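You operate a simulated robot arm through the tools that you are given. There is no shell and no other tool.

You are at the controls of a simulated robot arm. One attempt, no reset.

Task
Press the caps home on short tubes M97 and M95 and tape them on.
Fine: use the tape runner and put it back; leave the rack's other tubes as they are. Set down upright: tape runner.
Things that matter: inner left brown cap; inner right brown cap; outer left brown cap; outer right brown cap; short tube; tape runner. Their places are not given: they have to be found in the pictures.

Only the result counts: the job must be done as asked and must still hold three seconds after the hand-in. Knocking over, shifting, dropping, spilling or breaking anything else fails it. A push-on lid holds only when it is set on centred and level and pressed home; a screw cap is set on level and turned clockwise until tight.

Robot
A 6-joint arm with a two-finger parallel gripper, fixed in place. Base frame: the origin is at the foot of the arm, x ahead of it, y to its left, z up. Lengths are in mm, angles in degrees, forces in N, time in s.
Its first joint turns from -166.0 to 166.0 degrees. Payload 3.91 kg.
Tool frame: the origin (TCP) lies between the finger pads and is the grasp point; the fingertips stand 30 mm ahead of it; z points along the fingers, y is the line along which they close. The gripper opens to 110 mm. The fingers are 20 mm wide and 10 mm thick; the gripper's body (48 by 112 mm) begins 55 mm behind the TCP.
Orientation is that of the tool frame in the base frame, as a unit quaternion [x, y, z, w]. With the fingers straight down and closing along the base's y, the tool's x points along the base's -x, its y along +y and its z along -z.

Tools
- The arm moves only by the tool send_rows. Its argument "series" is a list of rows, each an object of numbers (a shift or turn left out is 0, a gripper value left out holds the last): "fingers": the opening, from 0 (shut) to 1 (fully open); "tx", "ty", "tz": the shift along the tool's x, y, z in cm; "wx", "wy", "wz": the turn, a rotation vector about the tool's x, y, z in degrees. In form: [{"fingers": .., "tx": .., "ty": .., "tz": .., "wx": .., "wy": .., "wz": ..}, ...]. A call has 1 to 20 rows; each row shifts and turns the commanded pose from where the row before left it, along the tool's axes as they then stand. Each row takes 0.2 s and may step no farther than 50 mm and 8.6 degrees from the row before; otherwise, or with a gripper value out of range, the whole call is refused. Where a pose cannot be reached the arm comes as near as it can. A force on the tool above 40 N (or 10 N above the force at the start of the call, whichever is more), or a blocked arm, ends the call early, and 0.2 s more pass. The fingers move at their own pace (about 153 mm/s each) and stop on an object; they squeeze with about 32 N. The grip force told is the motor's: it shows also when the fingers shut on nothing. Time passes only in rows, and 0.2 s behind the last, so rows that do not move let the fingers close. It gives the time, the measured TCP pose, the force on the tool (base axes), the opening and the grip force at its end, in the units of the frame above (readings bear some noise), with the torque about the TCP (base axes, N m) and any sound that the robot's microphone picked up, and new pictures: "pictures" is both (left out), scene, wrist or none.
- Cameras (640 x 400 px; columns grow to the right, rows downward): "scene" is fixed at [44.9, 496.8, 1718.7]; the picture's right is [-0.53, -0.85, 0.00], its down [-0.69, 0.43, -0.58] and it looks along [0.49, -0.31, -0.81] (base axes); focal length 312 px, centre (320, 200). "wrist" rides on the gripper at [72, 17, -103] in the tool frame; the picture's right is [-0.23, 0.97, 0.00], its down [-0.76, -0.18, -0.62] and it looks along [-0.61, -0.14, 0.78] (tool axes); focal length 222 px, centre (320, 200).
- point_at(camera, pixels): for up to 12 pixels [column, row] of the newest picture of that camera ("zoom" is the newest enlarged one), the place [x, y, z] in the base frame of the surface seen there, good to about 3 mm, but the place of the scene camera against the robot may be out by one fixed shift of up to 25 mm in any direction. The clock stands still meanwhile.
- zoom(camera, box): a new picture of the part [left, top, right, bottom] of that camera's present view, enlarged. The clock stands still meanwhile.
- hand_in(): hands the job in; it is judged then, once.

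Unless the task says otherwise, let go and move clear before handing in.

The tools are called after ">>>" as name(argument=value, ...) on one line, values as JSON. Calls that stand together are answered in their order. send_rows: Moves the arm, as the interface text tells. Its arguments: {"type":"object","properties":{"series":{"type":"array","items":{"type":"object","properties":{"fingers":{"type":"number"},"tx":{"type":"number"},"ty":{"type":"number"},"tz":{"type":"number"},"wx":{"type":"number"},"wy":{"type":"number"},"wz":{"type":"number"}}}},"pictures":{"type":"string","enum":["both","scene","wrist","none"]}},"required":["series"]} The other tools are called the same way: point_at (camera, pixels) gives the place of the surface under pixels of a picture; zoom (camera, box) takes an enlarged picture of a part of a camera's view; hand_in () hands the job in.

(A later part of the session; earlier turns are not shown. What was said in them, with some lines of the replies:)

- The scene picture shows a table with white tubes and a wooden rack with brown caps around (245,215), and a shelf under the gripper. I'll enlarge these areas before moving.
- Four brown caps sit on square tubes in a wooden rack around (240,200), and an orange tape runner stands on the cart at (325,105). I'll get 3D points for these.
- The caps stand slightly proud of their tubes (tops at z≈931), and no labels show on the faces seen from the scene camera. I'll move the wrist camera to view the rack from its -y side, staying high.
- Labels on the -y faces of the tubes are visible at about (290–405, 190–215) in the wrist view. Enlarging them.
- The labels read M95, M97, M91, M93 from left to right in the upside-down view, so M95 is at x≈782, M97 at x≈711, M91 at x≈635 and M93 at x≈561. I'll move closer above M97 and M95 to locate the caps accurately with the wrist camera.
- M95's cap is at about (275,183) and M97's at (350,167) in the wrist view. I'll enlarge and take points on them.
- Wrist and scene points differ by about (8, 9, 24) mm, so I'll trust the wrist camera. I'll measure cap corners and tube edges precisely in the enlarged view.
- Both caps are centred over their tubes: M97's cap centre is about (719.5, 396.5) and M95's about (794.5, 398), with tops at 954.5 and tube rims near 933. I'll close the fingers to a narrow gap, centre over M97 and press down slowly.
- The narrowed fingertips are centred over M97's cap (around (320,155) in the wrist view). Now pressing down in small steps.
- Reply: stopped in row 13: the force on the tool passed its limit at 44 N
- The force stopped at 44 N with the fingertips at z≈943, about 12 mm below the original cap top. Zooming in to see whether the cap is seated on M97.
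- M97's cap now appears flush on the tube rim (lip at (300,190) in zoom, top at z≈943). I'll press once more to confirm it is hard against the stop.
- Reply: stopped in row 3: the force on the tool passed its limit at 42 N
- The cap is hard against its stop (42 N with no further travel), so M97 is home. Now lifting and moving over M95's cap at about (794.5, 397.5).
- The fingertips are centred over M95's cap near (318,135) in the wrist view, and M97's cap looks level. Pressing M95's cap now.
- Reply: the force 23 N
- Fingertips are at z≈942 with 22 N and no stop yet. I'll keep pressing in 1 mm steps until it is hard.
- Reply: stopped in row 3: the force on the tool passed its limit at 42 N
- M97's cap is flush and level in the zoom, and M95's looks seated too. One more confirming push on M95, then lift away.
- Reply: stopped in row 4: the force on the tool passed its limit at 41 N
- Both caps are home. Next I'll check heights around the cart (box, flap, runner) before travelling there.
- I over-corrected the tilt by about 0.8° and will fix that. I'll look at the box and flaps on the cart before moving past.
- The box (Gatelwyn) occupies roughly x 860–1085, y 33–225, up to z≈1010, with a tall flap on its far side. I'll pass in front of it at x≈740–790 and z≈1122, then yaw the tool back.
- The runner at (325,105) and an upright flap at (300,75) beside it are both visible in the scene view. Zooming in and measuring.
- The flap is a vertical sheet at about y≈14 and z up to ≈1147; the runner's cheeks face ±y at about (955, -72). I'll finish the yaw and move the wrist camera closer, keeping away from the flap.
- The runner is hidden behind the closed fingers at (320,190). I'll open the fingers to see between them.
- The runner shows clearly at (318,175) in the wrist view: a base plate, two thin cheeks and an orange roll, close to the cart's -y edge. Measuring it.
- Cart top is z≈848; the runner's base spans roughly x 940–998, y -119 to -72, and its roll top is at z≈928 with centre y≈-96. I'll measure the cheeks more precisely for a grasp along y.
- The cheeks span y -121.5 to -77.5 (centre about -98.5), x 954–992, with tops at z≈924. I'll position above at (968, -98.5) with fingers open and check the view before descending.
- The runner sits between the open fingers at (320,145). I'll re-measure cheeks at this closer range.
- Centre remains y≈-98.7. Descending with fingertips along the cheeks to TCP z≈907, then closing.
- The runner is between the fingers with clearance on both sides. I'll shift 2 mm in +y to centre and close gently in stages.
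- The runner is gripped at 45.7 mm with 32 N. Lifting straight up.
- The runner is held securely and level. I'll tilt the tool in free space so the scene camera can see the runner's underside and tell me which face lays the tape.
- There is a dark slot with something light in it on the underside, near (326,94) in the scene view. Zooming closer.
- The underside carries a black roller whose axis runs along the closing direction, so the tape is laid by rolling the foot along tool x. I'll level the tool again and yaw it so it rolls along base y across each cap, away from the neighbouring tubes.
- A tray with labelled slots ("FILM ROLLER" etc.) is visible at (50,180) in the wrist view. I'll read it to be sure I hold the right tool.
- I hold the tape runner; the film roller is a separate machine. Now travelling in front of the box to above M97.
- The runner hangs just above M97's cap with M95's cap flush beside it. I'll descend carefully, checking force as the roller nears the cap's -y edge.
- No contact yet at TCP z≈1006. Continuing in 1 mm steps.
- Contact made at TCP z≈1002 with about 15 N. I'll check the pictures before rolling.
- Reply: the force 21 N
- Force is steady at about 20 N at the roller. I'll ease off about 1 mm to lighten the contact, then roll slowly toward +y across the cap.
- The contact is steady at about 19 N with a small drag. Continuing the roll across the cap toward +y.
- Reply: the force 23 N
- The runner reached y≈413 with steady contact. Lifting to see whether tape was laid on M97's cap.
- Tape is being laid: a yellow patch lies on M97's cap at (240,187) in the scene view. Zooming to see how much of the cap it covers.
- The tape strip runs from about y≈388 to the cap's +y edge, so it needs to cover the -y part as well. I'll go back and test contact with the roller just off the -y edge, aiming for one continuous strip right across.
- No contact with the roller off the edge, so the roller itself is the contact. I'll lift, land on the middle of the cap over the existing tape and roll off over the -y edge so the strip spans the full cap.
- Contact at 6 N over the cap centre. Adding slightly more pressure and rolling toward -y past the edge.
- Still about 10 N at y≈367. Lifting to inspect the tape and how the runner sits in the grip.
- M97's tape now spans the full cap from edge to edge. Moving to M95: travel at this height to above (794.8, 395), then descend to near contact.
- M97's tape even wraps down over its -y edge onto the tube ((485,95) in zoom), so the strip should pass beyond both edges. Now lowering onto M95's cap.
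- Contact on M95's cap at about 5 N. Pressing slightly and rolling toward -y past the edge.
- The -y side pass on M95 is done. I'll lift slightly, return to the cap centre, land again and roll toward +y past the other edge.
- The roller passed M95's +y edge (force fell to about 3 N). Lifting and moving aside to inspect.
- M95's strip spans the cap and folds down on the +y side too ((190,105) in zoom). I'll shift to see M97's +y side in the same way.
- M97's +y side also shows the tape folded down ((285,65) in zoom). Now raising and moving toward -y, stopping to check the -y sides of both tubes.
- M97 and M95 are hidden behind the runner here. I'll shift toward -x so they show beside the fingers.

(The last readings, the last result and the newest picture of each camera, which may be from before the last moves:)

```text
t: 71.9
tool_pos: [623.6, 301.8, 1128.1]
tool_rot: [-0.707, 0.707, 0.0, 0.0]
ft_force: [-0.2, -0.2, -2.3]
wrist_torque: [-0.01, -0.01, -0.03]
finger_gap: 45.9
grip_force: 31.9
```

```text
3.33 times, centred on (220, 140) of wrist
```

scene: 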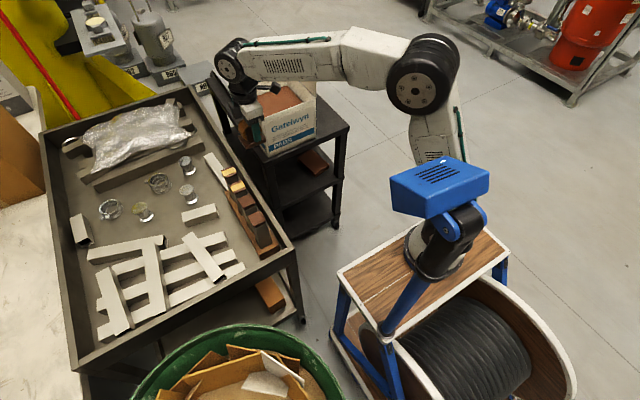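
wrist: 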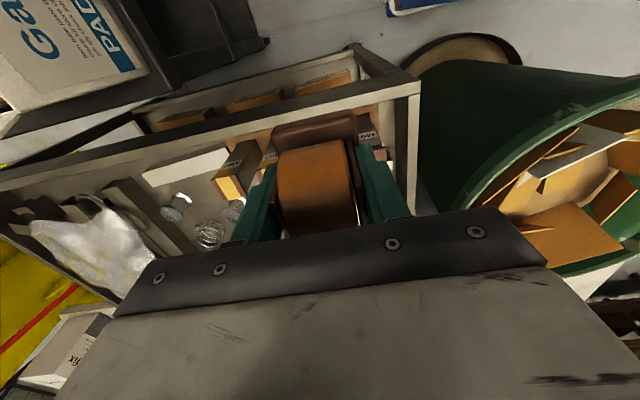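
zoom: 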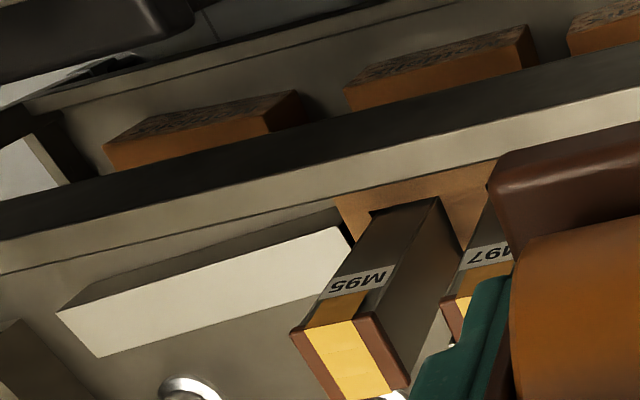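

M95's tape folds down on its -y side as well, so both caps are taped across and over both edges. Now returning with the runner in front of the box and yawing back.

>>> send_rows(series=[{"tx": 4.444, "ty": -1.35, "tz": -0.05}, {"tx": 4.444, "ty": -1.35, "tz": -0.05}, {"tx": 4.444, "ty": -1.35, "tz": -0.05}, {"tx": 4.444, "ty": -1.35, "tz": -0.05}, {"tx": 4.444, "ty": -1.35, "tz": -0.05}, {"tx": 4.444, "ty": -1.35, "tz": -0.05}, {"tx": 4.444, "ty": -1.35, "tz": -0.05}, {"tx": 4.444, "ty": -1.35, "tz": -0.05}, {"tx": 4.444, "ty": -1.35, "tz": -0.05}, {"wz": 8.1818}, {"wz": 8.1818}, {"wz": 8.1818}, {"wz": 8.1818}, {"wz": 8.1818}, {"wz": 8.1818}, {"wz": 8.1818}, {"wz": 8.1818}, {"wz": 8.1818}, {"wz": 8.1818}, {"wz": 8.1818}])

>>> zoom(camera="scene", box=[330, 40, 400, 120])

>>> zoom(camera="scene", box=[210, 140, 290, 260])

```text
t: 76.1
tool_pos: [740.6, -102.1, 1133.0]
tool_rot: [0.001, 1.0, 0.0, 0.0]
ft_force: [0.5, 0.7, -2.3]
wrist_torque: [0.0, 0.02, 0.0]
finger_gap: 45.9
grip_force: 31.7
```

scene: 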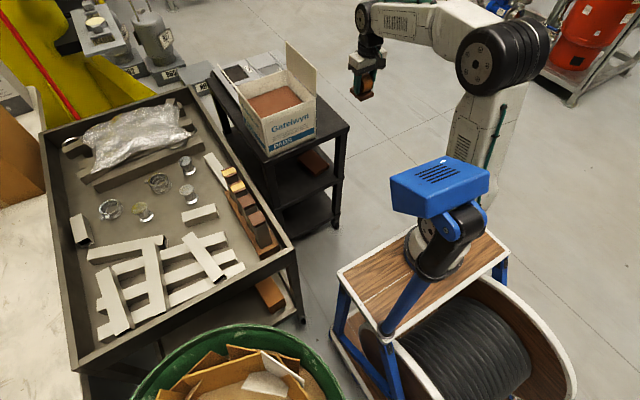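
wrist: 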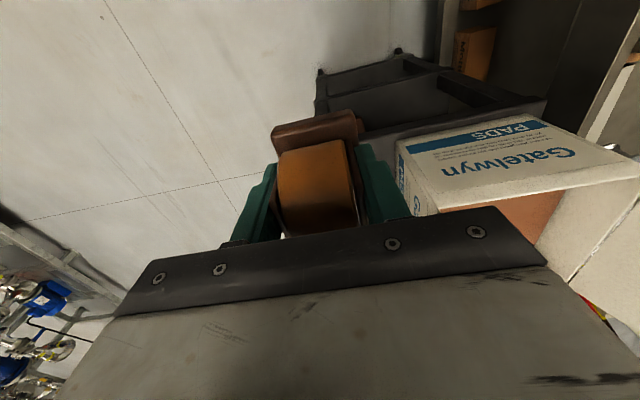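

```text
5.00 times, centred on (365, 80) of scene
```

zoom: 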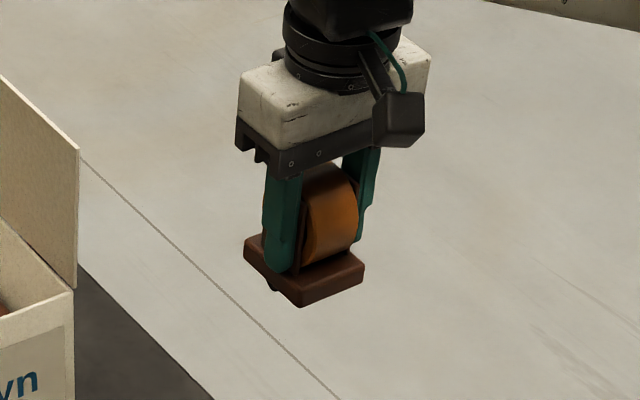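

```text
3.33 times, centred on (250, 200) of scene
```

zoom: 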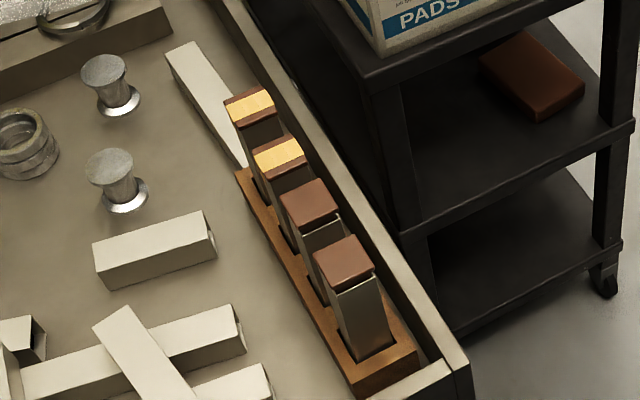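

Both caps show tape in the scene view, and M91/M93 are unchanged. I'll check the runner's tilt in the grip before setting it down.

>>> zoom(camera="scene", box=[344, 66, 384, 106])

>>> zoom(camera="wrist", box=[230, 90, 410, 240])

>>> point_at(camera="wrist", pixels=[[277, 125], [315, 118], [352, 113], [357, 125], [362, 135], [300, 160], [330, 158], [345, 215], [285, 218], [275, 150]])

```text
10.00 times, centred on (364, 86) of scene
```

zoom: 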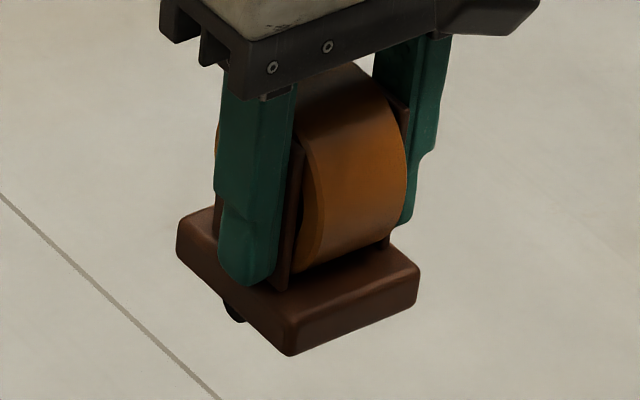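

```text
2.67 times, centred on (320, 165) of wrist
```

zoom: 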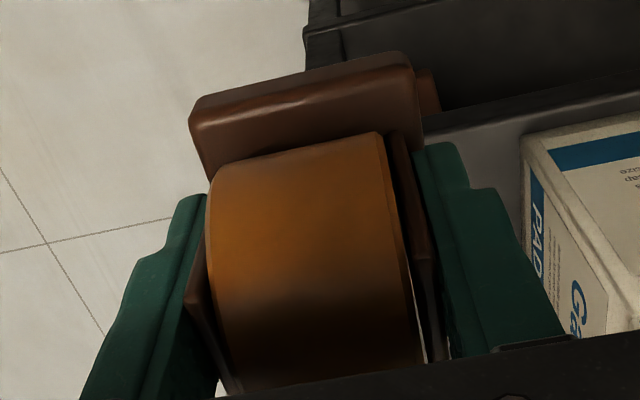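

```text
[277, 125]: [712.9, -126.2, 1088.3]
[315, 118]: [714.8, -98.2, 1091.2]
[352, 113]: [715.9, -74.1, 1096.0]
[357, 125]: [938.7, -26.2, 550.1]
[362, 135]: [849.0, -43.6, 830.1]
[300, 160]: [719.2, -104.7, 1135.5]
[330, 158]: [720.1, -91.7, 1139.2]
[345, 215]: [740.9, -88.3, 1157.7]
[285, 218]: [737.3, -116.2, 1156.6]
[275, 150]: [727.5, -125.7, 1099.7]
```

The runner hangs level in the grip (cheek edges parallel to the vertical). Moving back over its original spot at (968.7, -98.8).

>>> send_rows(series=[{"tx": -4.5, "tz": 1.2}, {"tx": -4.5, "tz": 1.2}, {"tx": -4.5, "tz": 1.2}, {"tx": -4.5, "tz": 1.2}, {"tx": -4.5, "tz": 1.2}, {"tz": 3.5}, {"tz": 3.5}, {"tz": 3.5}, {}])

>>> send_rows(series=[{}], pictures="none")

>>> send_rows(series=[{}], pictures="none")

```text
t: 78.1
tool_pos: [966.9, -102.5, 969.6]
tool_rot: [0.0, 1.0, 0.0, 0.001]
ft_force: [0.0, 0.2, -2.6]
wrist_torque: [-0.01, -0.01, 0.01]
finger_gap: 45.8
grip_force: 32.1
```

scene: 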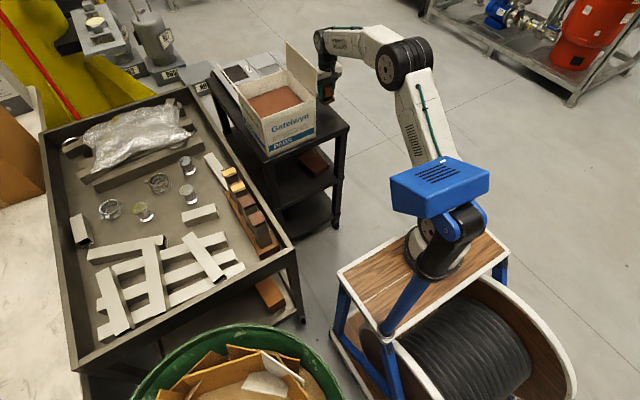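
wrist: 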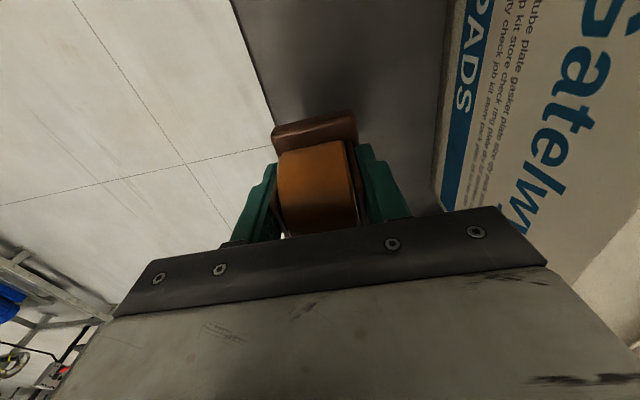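

```text
t: 78.5
tool_pos: [968.6, -103.1, 970.1]
tool_rot: [-0.001, 1.0, 0.0, 0.002]
ft_force: [0.1, -0.3, -2.6]
wrist_torque: [-0.02, 0.04, 0.0]
finger_gap: 45.7
grip_force: 32.5
```

```text
t: 78.9
tool_pos: [967.7, -103.4, 969.4]
tool_rot: [0.0, 1.0, 0.0, 0.002]
ft_force: [-0.1, 0.5, -2.3]
wrist_torque: [0.01, 0.02, 0.03]
finger_gap: 46.1
grip_force: 32.3
```

Average position is (967.7, -103.0, 969.7); the target is y≈-98.8. Correcting by 4 mm and descending close to the surface.

>>> send_rows(series=[{"tx": -0.1, "ty": 0.42}, {"tz": 2.0}, {"tz": 2.0}, {"tz": 1.2}, {"tz": 0.5}, {}])

>>> zoom(camera="wrist", box=[220, 60, 420, 230])

```text
t: 80.3
tool_pos: [968.3, -98.2, 911.5]
tool_rot: [-0.001, 1.0, 0.0, 0.001]
ft_force: [-0.5, -1.2, -1.8]
wrist_torque: [0.0, 0.02, 0.02]
finger_gap: 45.7
grip_force: 31.9
```

scene: 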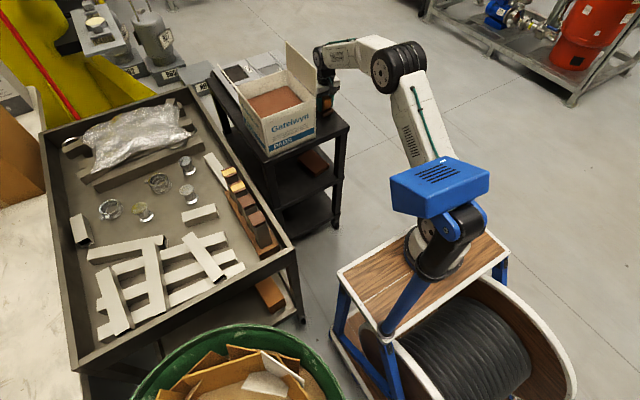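
wrist: 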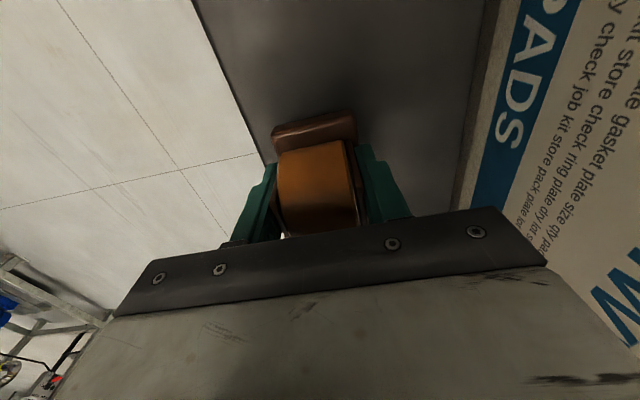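

```text
2.35 times, centred on (320, 145) of wrist
```

zoom: 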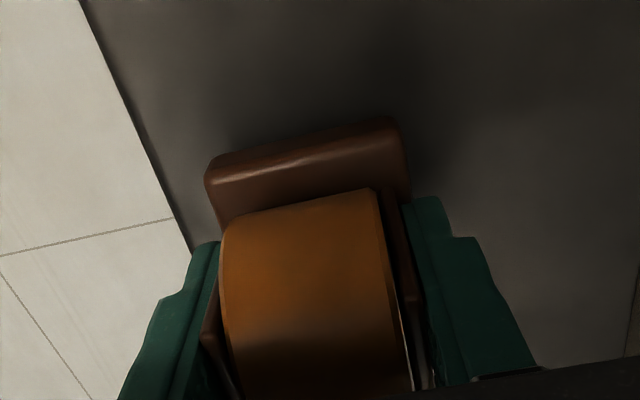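

Compared with the moment of grasping, the base appears about 4–5 px lower in the wrist view, so the runner may have shifted a little in the grip. I'll check it from the scene camera and by points.

>>> zoom(camera="scene", box=[305, 80, 345, 120])

>>> point_at(camera="wrist", pixels=[[276, 128], [300, 122], [330, 117], [350, 114], [276, 138], [300, 134], [330, 129], [352, 125], [352, 135], [320, 170], [320, 200], [280, 190]])

```text
10.00 times, centred on (325, 100) of scene
```

zoom: 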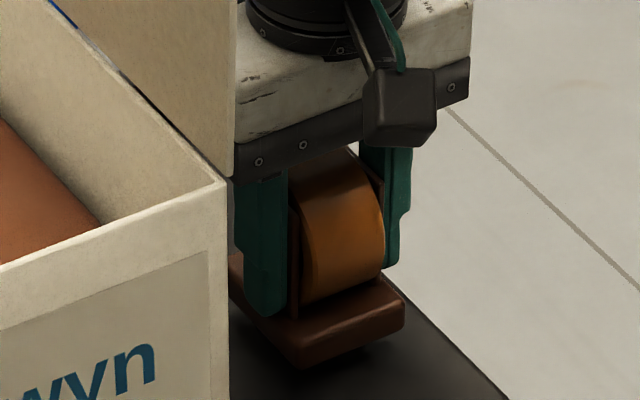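

```text
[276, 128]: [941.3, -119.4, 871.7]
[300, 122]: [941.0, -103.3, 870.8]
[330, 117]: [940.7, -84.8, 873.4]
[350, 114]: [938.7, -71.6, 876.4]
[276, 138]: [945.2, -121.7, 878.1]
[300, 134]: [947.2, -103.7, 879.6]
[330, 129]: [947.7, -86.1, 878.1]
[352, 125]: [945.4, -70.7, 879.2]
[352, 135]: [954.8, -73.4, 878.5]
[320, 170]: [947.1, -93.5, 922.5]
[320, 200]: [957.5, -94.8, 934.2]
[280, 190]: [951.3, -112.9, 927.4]
```

The runner has slid up about 5 mm in the grip but stays level, so contact should come near TCP z≈901–902. Lowering in small steps.

>>> send_rows(series=[{"tz": 0.4}, {"tz": 0.2}, {"tz": 0.1}, {}], pictures="none")

>>> send_rows(series=[{"tz": 0.1}, {}], pictures="none")

>>> send_rows(series=[{"tz": 0.1}, {}], pictures="none")

```text
t: 81.3
tool_pos: [967.7, -98.6, 903.3]
tool_rot: [-0.001, 1.0, 0.0, 0.001]
ft_force: [0.5, 0.8, -2.8]
wrist_torque: [0.01, 0.04, -0.01]
finger_gap: 45.6
grip_force: 32.1
```

```text
t: 81.9
tool_pos: [968.0, -97.8, 904.3]
tool_rot: [0.0, 1.0, 0.0, 0.001]
ft_force: [-1.0, -1.0, 1.8]
wrist_torque: [0.05, 0.11, 0.04]
finger_gap: 45.8
grip_force: 32.3
```

```text
t: 82.5
tool_pos: [967.1, -97.9, 903.4]
tool_rot: [0.0, 1.0, 0.001, 0.001]
ft_force: [2.4, -2.0, 6.9]
wrist_torque: [0.03, -0.02, -0.03]
finger_gap: 45.9
grip_force: 32.1
```

Gentle contact at about 9 N with almost no torque, so the base sits flat on the cart. Letting it settle and opening the fingers in small stages.

>>> send_rows(series=[{"tz": -0.03}, {"fingers": 0.44}, {"fingers": 0.48}, {"fingers": 0.55}, {"fingers": 0.7}, {}])

>>> zoom(camera="wrist", box=[220, 60, 420, 230])

>>> zoom(camera="scene", box=[305, 80, 345, 120])

```text
t: 83.9
tool_pos: [966.1, -97.2, 902.1]
tool_rot: [0.0, 1.0, -0.001, 0.001]
ft_force: [0.4, -0.2, 0.6]
wrist_torque: [0.01, 0.0, 0.0]
finger_gap: 76.9
grip_force: 0.2
```

scene: 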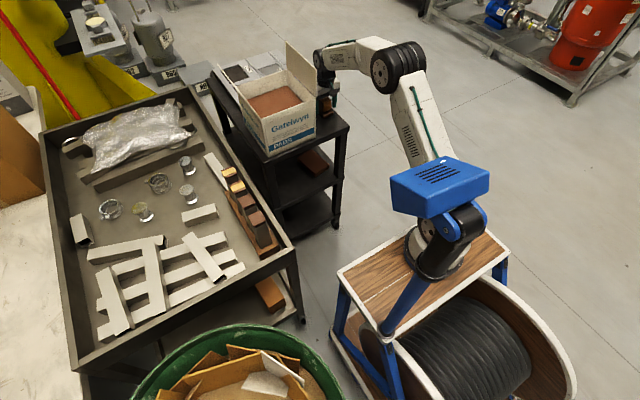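
wrist: 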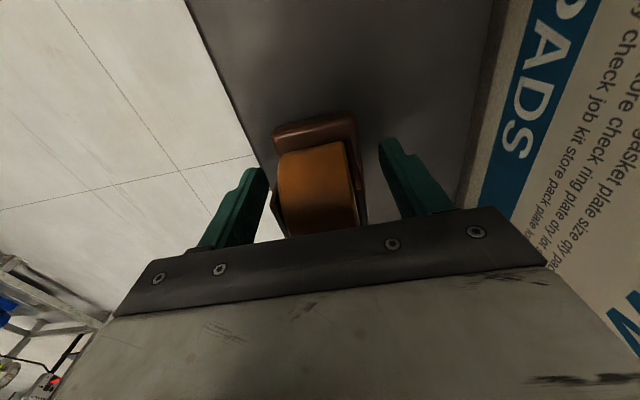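

```text
2.35 times, centred on (320, 145) of wrist
```

zoom: 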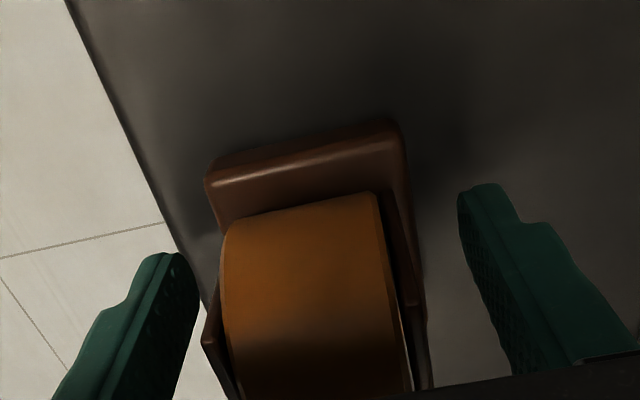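

```text
10.00 times, centred on (325, 100) of scene
```

zoom: 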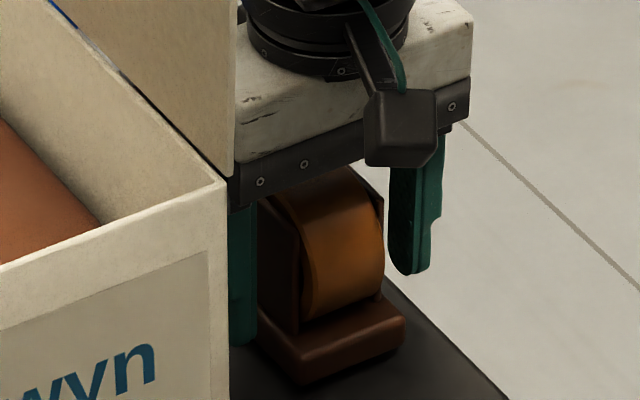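

The runner is released, upright and level on the cart. Opening a bit more and withdrawing straight up.

>>> send_rows(series=[{"fingers": 0.85}, {"tz": -2.0}, {"tz": -4.0}, {"tz": -4.0}, {"tz": -4.0}, {"tx": 4.5}, {"tx": 4.5}, {}])

>>> zoom(camera="scene", box=[310, 88, 340, 122])

>>> zoom(camera="wrist", box=[260, 120, 380, 220])

```text
t: 85.7
tool_pos: [879.4, -99.6, 1042.6]
tool_rot: [-0.002, 1.0, 0.0, 0.0]
ft_force: [-0.3, -0.4, 0.0]
wrist_torque: [-0.01, 0.03, 0.0]
finger_gap: 93.9
grip_force: 0.1
```

scene: 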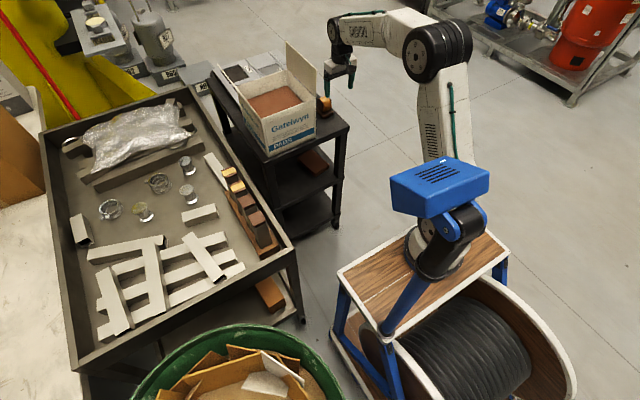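
wrist: 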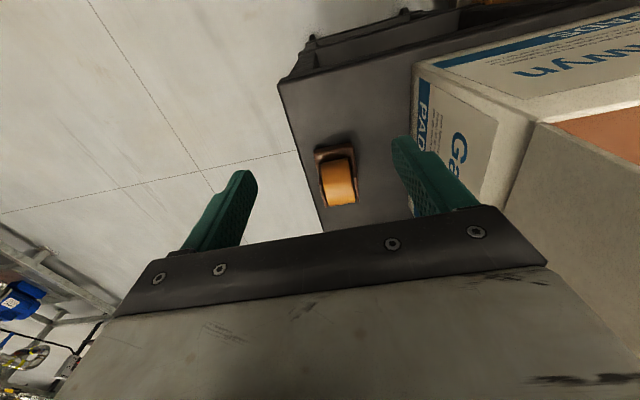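

```text
11.76 times, centred on (325, 105) of scene
```

zoom: 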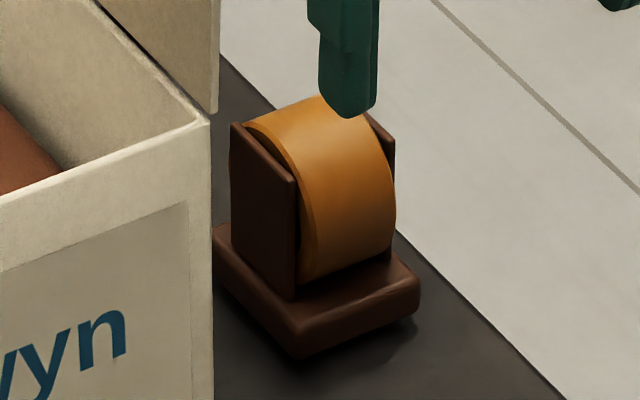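

```text
4.00 times, centred on (320, 170) of wrist
```

zoom: 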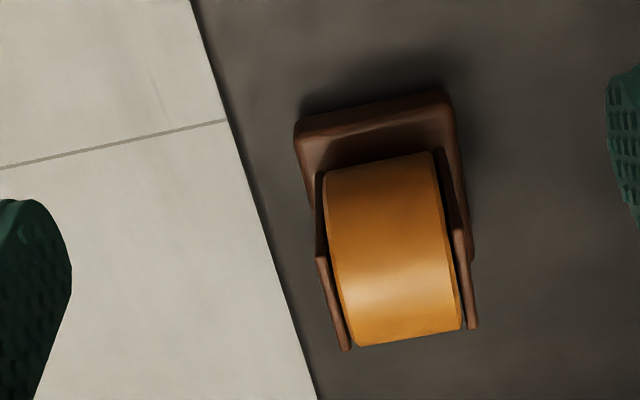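

The runner stands on its original spot, with base corners within 2–5 px of where they started. I'll back the arm well clear, let a few seconds pass, and check that nothing moves.

>>> send_rows(series=[{"tx": 4.5, "tz": -2.0}, {"tx": 4.5, "tz": -2.0}, {"tx": 4.0, "tz": -2.0}, {}, {}, {}, {}, {}, {}, {}, {}, {}, {}, {}, {}])

>>> zoom(camera="scene", box=[310, 88, 340, 122])

>>> zoom(camera="scene", box=[220, 155, 285, 255])

>>> point_at(camera="scene", pixels=[[231, 174], [240, 189], [248, 200], [258, 218], [229, 172], [234, 175]])

```text
t: 88.9
tool_pos: [746.5, -100.5, 1099.9]
tool_rot: [0.0, 1.0, 0.0, 0.001]
ft_force: [0.5, 0.5, -0.7]
wrist_torque: [0.0, 0.01, -0.01]
finger_gap: 93.6
grip_force: 0.2
```

scene: 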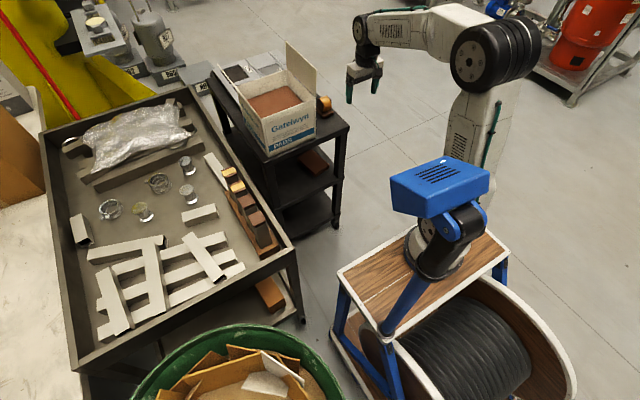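
wrist: 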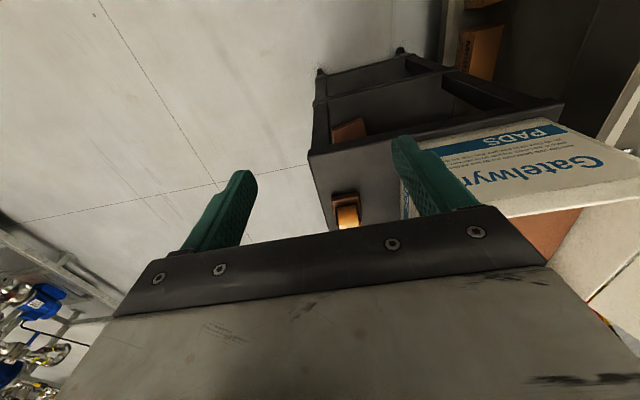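

```text
11.76 times, centred on (325, 105) of scene
```

zoom: 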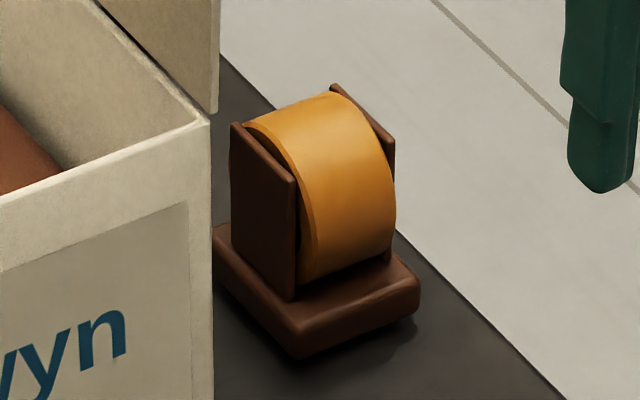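

```text
4.00 times, centred on (252, 205) of scene
```

zoom: 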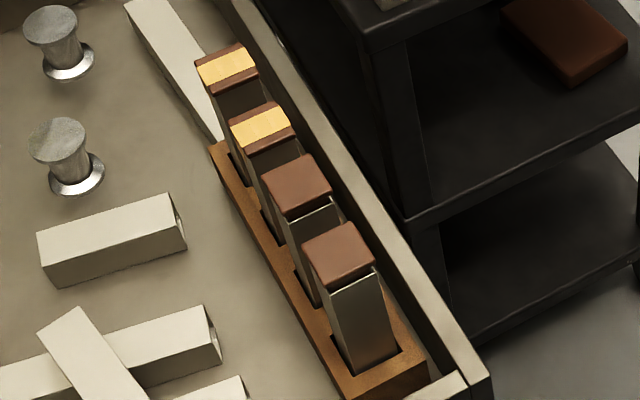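

```text
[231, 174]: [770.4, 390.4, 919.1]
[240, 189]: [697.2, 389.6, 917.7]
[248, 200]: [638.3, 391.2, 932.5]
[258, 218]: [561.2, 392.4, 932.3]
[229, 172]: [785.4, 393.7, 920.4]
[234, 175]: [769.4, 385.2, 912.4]
```

The runner is unchanged after several seconds, upright on its original spot. M97 and M95 have flush caps with tape across both edges, M91 and M93 are as they were, and the gripper is empty and clear, so I'm handing in.

>>> hand_in()

```text
The job is handed in.
```

The caps on M97 and M95 are pressed home and taped on, and I handed the job in; I haven't seen the judge's result.

- **Caps:** I pressed each cap until it stopped moving at a little over 40 N. In the pictures both sit flush and level on their tube rims.
- **Tape:** on each tube the strip runs across the full cap. It folds down over both the -y and +y edges onto the tube.
- **Tape runner:** it is back on the cart within a few millimetres of where it started. It stands upright and did not move in the 3 seconds I watched after backing away. It slid about 5 mm in the grip during taping, so I felt for the surface before releasing it.
- **Other tubes:** M91 and M93 were not touched, and their caps sit at the same height as at the start.

The gripper was empty and well clear at hand-in.
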